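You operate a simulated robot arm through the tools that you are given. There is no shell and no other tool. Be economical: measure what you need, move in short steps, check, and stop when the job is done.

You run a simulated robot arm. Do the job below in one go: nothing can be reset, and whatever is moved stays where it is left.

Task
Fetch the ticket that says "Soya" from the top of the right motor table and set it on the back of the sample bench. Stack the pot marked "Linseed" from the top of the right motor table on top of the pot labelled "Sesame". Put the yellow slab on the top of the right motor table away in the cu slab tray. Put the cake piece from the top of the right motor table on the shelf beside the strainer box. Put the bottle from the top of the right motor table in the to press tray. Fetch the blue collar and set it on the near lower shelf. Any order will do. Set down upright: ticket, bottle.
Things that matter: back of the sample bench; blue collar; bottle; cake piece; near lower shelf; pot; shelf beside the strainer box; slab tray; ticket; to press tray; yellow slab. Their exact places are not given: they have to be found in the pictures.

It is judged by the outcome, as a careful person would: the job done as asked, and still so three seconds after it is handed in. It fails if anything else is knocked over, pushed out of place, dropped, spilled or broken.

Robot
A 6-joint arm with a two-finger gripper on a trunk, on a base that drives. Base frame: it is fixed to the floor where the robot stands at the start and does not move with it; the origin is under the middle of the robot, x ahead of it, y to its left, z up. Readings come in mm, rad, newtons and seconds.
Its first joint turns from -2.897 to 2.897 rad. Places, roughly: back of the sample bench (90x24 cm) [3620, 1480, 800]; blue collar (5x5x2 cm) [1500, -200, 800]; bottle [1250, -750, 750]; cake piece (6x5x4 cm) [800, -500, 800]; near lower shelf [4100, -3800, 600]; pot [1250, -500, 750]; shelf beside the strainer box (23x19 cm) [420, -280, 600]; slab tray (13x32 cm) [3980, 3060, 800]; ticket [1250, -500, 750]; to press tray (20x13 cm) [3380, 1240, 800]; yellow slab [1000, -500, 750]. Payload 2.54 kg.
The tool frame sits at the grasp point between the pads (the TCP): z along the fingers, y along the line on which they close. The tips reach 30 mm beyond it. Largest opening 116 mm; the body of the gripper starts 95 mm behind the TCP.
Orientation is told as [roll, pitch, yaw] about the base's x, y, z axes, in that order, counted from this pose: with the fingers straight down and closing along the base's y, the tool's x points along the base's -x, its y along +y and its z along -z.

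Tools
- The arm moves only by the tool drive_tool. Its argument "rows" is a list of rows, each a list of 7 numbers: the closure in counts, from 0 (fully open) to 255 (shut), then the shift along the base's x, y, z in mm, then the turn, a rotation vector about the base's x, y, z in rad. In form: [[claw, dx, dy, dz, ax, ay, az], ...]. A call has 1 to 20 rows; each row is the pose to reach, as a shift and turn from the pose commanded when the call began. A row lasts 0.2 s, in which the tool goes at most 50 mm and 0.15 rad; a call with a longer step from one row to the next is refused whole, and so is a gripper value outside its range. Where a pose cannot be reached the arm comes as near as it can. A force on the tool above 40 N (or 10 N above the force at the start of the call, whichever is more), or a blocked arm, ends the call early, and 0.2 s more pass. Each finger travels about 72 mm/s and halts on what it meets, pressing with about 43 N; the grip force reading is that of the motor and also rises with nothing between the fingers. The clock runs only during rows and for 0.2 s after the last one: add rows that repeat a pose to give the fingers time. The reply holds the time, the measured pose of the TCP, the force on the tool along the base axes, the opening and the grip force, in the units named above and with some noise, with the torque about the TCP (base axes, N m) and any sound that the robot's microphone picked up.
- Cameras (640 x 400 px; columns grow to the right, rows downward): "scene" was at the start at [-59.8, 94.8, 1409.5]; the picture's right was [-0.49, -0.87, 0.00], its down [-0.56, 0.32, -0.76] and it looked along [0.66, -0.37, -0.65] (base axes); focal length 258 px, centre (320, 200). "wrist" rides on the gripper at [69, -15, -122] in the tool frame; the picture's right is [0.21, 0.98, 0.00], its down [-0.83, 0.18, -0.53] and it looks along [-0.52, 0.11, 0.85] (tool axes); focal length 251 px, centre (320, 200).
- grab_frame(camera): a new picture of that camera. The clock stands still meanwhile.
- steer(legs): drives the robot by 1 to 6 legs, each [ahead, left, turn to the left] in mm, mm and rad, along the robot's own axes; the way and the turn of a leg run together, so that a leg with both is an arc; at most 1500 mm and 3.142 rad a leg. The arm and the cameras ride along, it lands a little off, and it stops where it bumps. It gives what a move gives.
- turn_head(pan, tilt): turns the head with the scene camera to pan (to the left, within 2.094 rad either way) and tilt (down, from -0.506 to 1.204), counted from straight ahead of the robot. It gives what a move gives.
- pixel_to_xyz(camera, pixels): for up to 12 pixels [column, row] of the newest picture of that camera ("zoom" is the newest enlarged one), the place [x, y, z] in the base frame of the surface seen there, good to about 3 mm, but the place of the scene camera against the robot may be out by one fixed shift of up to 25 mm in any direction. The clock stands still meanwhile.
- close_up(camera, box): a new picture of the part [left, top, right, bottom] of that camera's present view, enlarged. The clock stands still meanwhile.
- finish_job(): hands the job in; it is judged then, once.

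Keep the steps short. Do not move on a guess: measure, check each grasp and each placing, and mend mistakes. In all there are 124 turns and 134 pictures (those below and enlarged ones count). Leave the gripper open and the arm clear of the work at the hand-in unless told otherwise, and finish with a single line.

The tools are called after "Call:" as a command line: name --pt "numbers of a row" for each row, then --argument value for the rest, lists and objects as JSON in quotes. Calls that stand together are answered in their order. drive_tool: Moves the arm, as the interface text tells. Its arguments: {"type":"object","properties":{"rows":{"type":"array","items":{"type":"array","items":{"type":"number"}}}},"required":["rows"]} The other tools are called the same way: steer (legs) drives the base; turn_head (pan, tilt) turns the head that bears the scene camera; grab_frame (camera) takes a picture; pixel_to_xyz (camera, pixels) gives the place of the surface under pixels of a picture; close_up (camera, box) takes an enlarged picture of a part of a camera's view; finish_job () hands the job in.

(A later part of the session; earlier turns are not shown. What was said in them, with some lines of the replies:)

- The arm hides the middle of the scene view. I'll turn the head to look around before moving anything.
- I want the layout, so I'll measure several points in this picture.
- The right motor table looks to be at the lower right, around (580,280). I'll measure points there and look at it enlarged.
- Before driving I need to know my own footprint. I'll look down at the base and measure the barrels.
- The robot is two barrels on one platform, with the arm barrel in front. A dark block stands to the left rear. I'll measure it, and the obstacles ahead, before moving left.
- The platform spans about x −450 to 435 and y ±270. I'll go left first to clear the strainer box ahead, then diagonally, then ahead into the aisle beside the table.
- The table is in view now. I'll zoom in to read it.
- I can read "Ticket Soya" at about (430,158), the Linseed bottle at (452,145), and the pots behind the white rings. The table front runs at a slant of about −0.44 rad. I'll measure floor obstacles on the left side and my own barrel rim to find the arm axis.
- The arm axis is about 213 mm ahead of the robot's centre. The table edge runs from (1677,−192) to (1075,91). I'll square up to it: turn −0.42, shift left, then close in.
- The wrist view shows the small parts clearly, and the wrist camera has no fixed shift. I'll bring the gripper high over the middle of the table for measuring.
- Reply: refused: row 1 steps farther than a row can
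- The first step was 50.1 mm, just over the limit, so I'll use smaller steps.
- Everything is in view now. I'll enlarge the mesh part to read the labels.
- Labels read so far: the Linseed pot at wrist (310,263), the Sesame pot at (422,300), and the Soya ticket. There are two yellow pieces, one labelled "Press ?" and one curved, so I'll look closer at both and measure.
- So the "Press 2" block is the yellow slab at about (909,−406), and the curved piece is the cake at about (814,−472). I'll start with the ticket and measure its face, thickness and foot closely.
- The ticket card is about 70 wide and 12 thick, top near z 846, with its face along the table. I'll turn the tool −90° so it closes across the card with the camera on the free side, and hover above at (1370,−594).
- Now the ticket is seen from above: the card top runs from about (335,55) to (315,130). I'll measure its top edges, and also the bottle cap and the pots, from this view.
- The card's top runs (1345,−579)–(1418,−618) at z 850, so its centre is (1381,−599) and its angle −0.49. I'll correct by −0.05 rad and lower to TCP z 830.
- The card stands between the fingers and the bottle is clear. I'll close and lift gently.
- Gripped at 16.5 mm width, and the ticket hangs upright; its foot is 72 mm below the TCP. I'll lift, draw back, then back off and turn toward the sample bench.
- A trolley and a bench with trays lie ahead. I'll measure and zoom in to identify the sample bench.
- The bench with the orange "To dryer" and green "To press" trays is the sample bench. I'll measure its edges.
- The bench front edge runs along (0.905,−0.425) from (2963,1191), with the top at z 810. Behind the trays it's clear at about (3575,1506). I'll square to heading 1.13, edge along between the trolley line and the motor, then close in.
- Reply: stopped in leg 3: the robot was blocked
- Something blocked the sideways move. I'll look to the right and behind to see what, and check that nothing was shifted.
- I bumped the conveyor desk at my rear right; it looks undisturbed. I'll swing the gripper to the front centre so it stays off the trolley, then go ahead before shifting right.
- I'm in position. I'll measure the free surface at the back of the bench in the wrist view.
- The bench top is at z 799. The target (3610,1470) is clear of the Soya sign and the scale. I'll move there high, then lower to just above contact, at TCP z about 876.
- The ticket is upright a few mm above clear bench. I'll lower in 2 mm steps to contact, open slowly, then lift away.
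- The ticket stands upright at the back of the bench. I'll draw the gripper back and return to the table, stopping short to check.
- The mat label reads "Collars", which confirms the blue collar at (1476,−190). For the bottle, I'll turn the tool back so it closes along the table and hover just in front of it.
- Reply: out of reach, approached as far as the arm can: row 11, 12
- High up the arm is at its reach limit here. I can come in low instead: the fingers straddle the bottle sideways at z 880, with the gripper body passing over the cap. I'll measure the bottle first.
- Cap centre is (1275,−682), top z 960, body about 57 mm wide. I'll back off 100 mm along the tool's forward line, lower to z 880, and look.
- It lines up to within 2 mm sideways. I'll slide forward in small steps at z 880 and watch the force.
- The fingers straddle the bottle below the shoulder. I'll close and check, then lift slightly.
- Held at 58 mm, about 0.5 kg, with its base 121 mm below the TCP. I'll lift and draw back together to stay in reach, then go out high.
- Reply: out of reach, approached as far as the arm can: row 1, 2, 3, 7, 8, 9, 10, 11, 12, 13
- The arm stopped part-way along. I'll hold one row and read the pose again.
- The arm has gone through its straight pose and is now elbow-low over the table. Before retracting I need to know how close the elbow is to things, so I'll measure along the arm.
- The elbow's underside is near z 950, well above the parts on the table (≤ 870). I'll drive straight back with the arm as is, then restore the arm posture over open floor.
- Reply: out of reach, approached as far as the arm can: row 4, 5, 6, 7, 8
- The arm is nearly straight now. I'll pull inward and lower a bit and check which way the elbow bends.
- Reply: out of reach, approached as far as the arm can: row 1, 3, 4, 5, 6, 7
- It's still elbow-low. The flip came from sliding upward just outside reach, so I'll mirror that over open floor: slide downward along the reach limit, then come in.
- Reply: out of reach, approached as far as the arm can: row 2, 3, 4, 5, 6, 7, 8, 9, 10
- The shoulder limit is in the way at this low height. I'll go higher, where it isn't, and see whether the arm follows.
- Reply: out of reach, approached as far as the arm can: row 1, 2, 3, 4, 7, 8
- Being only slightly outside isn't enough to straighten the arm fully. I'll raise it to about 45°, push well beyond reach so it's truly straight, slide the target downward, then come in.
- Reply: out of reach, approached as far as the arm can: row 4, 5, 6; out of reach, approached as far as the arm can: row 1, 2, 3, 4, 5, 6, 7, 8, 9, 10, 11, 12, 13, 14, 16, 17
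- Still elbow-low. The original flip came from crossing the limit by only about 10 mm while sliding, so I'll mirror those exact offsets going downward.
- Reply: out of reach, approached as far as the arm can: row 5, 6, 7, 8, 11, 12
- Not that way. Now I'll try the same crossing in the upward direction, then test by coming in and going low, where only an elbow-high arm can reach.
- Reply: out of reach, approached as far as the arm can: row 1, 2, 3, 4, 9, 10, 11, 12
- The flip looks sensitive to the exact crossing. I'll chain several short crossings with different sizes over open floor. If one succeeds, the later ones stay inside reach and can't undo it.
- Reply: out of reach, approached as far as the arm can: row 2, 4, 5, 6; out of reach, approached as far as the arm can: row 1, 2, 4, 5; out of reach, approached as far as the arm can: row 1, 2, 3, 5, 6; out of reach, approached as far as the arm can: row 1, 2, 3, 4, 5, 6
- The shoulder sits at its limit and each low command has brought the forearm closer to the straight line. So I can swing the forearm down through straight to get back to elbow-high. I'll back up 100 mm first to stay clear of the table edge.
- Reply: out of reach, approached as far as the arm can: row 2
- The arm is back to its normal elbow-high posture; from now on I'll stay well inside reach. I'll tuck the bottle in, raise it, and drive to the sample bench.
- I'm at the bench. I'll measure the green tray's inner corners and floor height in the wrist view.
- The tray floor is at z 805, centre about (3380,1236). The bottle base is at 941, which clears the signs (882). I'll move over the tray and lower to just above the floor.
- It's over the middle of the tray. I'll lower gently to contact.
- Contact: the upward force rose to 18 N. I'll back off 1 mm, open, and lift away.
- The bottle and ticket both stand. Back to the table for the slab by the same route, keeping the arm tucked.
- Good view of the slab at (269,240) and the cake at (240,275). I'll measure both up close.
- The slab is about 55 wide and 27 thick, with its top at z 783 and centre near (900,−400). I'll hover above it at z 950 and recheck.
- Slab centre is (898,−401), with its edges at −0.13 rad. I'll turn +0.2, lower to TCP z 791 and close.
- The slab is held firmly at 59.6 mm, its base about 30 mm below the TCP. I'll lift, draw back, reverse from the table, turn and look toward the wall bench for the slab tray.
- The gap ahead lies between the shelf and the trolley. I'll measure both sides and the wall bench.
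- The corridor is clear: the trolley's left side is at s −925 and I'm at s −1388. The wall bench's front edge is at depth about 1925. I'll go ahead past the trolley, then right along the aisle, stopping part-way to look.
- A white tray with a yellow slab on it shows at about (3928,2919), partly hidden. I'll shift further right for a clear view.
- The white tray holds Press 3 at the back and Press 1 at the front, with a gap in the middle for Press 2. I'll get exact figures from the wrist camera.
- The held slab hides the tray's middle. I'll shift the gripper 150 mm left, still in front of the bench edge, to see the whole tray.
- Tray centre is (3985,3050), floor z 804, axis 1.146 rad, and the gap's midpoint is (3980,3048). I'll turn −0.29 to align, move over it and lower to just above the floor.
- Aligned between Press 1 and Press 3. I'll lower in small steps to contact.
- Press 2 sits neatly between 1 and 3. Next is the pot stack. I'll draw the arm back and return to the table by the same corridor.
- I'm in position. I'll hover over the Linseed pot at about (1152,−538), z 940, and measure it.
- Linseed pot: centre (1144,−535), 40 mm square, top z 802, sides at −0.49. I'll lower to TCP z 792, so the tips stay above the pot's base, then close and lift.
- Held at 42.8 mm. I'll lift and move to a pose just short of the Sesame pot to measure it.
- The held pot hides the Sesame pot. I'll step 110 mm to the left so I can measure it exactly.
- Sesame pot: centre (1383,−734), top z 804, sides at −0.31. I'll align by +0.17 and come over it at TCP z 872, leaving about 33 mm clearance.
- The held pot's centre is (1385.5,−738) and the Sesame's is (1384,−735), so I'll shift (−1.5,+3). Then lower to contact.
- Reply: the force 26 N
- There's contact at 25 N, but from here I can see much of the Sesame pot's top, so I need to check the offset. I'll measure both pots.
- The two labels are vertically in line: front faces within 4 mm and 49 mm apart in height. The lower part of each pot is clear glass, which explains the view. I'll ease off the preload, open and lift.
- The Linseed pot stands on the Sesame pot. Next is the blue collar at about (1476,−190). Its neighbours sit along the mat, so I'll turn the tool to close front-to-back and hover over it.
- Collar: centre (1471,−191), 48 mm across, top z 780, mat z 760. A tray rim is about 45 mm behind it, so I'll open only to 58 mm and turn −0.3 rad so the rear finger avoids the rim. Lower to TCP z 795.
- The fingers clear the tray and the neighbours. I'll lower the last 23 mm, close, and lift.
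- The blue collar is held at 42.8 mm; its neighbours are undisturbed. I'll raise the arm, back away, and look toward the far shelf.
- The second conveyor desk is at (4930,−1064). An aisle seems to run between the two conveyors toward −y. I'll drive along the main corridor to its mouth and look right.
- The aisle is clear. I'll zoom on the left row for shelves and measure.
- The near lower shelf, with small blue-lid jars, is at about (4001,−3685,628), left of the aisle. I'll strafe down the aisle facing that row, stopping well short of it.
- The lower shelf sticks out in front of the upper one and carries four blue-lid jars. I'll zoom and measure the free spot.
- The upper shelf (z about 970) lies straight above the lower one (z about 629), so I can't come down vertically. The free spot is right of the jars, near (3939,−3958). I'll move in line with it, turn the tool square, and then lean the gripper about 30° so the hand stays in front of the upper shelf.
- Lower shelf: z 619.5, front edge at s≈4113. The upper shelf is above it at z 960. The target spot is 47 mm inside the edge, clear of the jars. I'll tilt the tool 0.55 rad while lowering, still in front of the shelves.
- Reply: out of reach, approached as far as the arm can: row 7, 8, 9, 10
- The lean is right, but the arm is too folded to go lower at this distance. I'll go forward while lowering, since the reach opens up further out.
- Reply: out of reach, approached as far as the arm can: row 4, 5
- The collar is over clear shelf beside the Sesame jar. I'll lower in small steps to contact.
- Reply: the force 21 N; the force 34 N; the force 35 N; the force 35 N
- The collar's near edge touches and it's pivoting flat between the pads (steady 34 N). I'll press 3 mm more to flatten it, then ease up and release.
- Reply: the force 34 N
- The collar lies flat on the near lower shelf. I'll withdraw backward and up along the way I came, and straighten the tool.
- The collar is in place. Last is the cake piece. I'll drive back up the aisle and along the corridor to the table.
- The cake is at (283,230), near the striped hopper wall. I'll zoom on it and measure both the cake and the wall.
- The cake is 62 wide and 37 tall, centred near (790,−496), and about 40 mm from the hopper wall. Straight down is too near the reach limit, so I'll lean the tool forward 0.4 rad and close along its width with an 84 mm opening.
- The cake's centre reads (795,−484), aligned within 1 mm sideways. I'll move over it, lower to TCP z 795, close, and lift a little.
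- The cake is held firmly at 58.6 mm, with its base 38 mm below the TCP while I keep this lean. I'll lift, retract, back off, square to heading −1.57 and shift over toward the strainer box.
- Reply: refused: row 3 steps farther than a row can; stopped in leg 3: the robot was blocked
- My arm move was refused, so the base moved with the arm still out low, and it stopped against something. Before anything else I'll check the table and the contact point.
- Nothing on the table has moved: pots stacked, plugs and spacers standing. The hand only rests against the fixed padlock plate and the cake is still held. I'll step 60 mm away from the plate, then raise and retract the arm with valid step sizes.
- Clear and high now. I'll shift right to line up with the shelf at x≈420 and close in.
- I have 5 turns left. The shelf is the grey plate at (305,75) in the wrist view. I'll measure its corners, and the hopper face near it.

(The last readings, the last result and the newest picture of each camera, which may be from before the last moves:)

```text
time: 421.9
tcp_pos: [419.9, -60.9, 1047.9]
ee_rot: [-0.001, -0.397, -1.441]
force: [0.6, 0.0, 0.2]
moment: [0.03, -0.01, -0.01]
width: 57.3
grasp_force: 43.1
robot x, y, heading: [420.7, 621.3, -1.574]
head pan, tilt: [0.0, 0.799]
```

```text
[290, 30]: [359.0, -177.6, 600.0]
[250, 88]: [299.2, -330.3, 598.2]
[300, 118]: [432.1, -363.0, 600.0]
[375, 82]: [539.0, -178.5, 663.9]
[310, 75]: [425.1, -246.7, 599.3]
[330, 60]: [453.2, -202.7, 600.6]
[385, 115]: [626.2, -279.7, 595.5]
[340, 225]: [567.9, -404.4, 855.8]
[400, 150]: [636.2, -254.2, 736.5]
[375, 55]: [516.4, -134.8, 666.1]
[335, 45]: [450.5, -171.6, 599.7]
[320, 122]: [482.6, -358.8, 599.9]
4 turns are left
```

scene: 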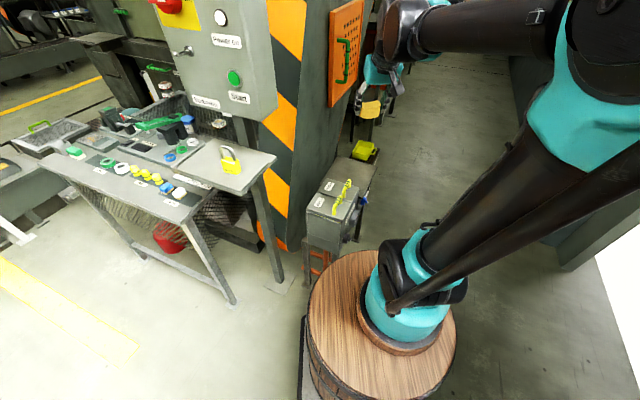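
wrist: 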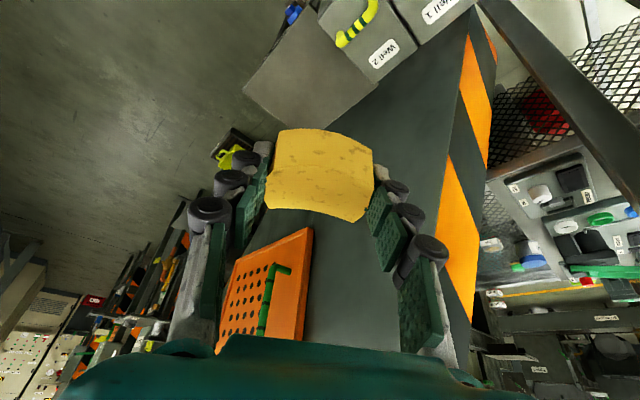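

The shelf top is z 600, spanning about x 300–490 and y −170 to −360, with the strainer box at x>510. The target is (411,−272). I'll back up 40 mm for arm room, move over it, lower to about 6 mm above, then ease down to contact and look.

Call:
steer --legs '[[-40, 0, 0]]'

Call:
drive_tool --pt "190 -1.5 -42 -20 0 0 0" --pt "190 -3 -84 -40 0 0 0" --pt "190 -4.5 -126 -60 0 0 0" --pt "190 -6 -168 -80 0 0 0" --pt "190 -7.5 -210 -100 0 0 0" --pt "190 -9 -249 -120 0 0 0" --pt "190 -9 -249 -165 0 0 0" --pt "190 -9 -249 -210 0 0 0" --pt "190 -9 -249 -255 0 0 0" --pt "190 -9 -249 -300 0 0 0" --pt "190 -9 -249 -340 0 0 0" --pt "190 -9 -249 -375 0 0 0" --pt "190 -9 -249 -395 0 0 0" --pt "190 -9 -249 -402 0 0 0" --pt "190 -9 -249 -402 0 0 0"

Call:
drive_tool --pt "190 0 0 -1.5 0 0 0" --pt "190 0 0 -3 0 0 0" --pt "190 0 0 -4.5 0 0 0" --pt "190 0 0 -6 0 0 0" --pt "190 0 0 -7 0 0 0" --pt "190 0 0 -7 0 0 0"

Call:
grab_frame --camera "wrist"

Call:
pixel_to_xyz --camera "wrist" --pixels '[[320, 150], [320, 100], [320, 190], [270, 150]]'

```text
time: 422.8
tcp_pos: [420.7, -21.7, 1048.5]
ee_rot: [0.0, -0.397, -1.443]
force: [-0.1, -0.9, -0.8]
moment: [0.02, -0.02, -0.03]
width: 57.4
grasp_force: 43.0
robot x, y, heading: [425.9, 660.5, -1.576]
head pan, tilt: [0.0, 0.799]
```

```text
time: 426.0
tcp_pos: [410.4, -271.3, 643.3]
ee_rot: [-0.001, -0.399, -1.443]
force: [-0.6, 0.2, -0.1]
moment: [-0.02, 0.04, 0.01]
width: 57.3
grasp_force: 43.0
robot x, y, heading: [425.3, 656.4, -1.58]
head pan, tilt: [0.0, 0.799]
```

```text
time: 427.4
tcp_pos: [410.1, -270.5, 638.9]
ee_rot: [-0.001, -0.398, -1.442]
force: [0.1, -0.2, -0.4]
moment: [-0.01, -0.03, 0.02]
width: 57.6
grasp_force: 42.6
robot x, y, heading: [423.4, 660.0, -1.581]
head pan, tilt: [0.0, 0.799]
```

```text
9 pictures are left
```

wrist: 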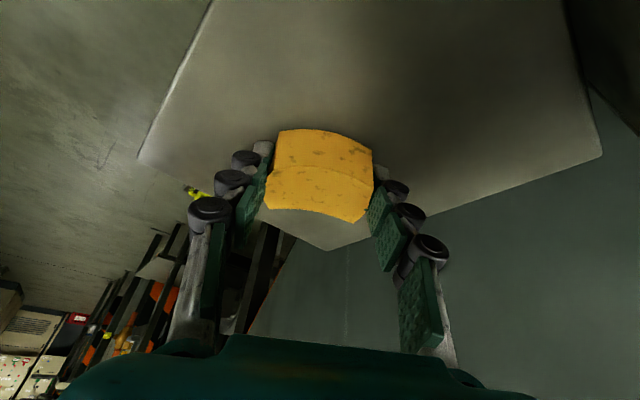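

```text
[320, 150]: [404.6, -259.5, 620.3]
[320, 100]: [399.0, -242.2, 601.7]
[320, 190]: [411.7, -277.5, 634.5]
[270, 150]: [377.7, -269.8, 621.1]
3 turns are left
```

The cake hangs over the middle of the shelf, flat and still about 1–2 mm up. I'll ease down 3 mm to contact, open gently, lift straight up clear, and look.

Call:
drive_tool --pt "190 0 0 -1 0 0 0" --pt "190 0 0 -2 0 0 0" --pt "190 0 0 -3 0 0 0"

Call:
drive_tool --pt "125 0 0 0.5 0 0 0" --pt "115 0 0 0.5 0 0 0" --pt "100 0 0 0.5 0 0 0" --pt "90 0 0 0.5 0 0 0" --pt "90 0 0 0.5 0 0 0" --pt "90 0 0 20 0 0 0" --pt "90 0 0 60 0 0 0" --pt "90 0 0 100 0 0 0" --pt "80 0 0 145 0 0 0" --pt "70 0 0 190 0 0 0" --pt "60 0 0 235 0 0 0" --pt "50 0 20 275 0 0 0" --pt "50 0 60 290 0 0 0" --pt "50 0 105 300 0 0 0" --pt "50 0 150 310 0 0 0"

Call:
grab_frame --camera "wrist"

Call:
turn_head --pan 0.0 --tilt 0.8

Call:
close_up --camera "scene" --box '[270, 60, 470, 260]'

```text
time: 428.2
tcp_pos: [411.0, -270.4, 636.1]
ee_rot: [0.0, -0.401, -1.441]
force: [0.6, 0.1, 9.1]
moment: [-0.12, -0.29, -0.01]
width: 57.7
grasp_force: 42.7
robot x, y, heading: [419.5, 660.5, -1.575]
head pan, tilt: [0.0, 0.799]
```

```text
time: 431.4
tcp_pos: [410.7, -123.9, 945.6]
ee_rot: [0.0, -0.397, -1.441]
force: [0.1, -0.6, 0.0]
moment: [0.07, 0.01, -0.01]
width: 93.4
grasp_force: 0.2
robot x, y, heading: [418.1, 658.9, -1.578]
head pan, tilt: [0.0, 0.799]
```

```text
8 pictures are left
```

wrist: 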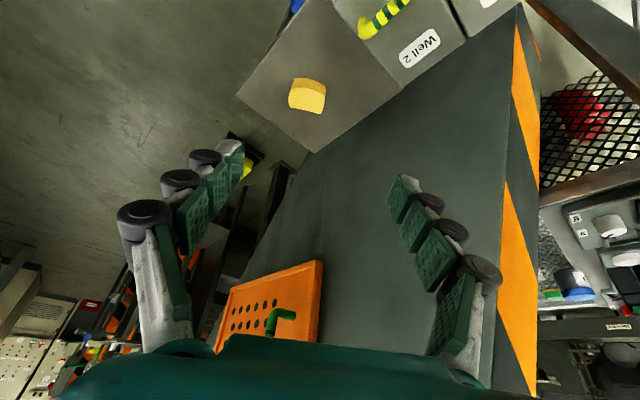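

```text
time: 432.0
tcp_pos: [411.5, -122.7, 945.5]
ee_rot: [0.002, -0.397, -1.441]
force: [0.5, -0.4, 0.5]
moment: [0.0, 0.0, 0.01]
width: 93.4
grasp_force: 0.1
robot x, y, heading: [420.1, 658.4, -1.581]
head pan, tilt: [0.0, 0.799]
```

```text
2.00 times, centred on (370, 160) of scene
2 turns are left
```

zoom: 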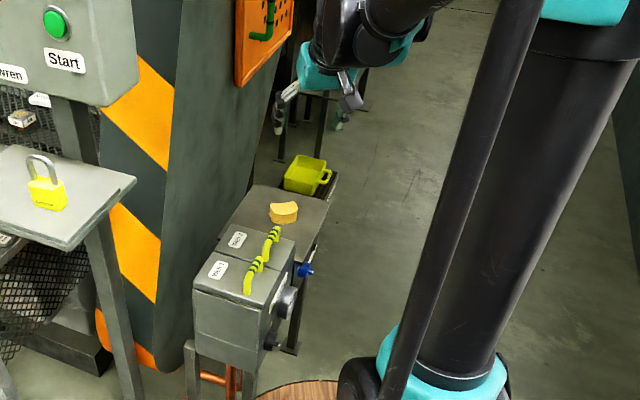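

The cake sits flat in the middle of the shelf beside the strainer box. The gripper is open and clear of it, so I'm handing in.

Call:
finish_job

```text
The job is handed in.
```

All six items were placed as asked and the job is handed in; on the way the base bumped the conveyor desk and the hand touched the padlock plate, with nothing seen to move either time.
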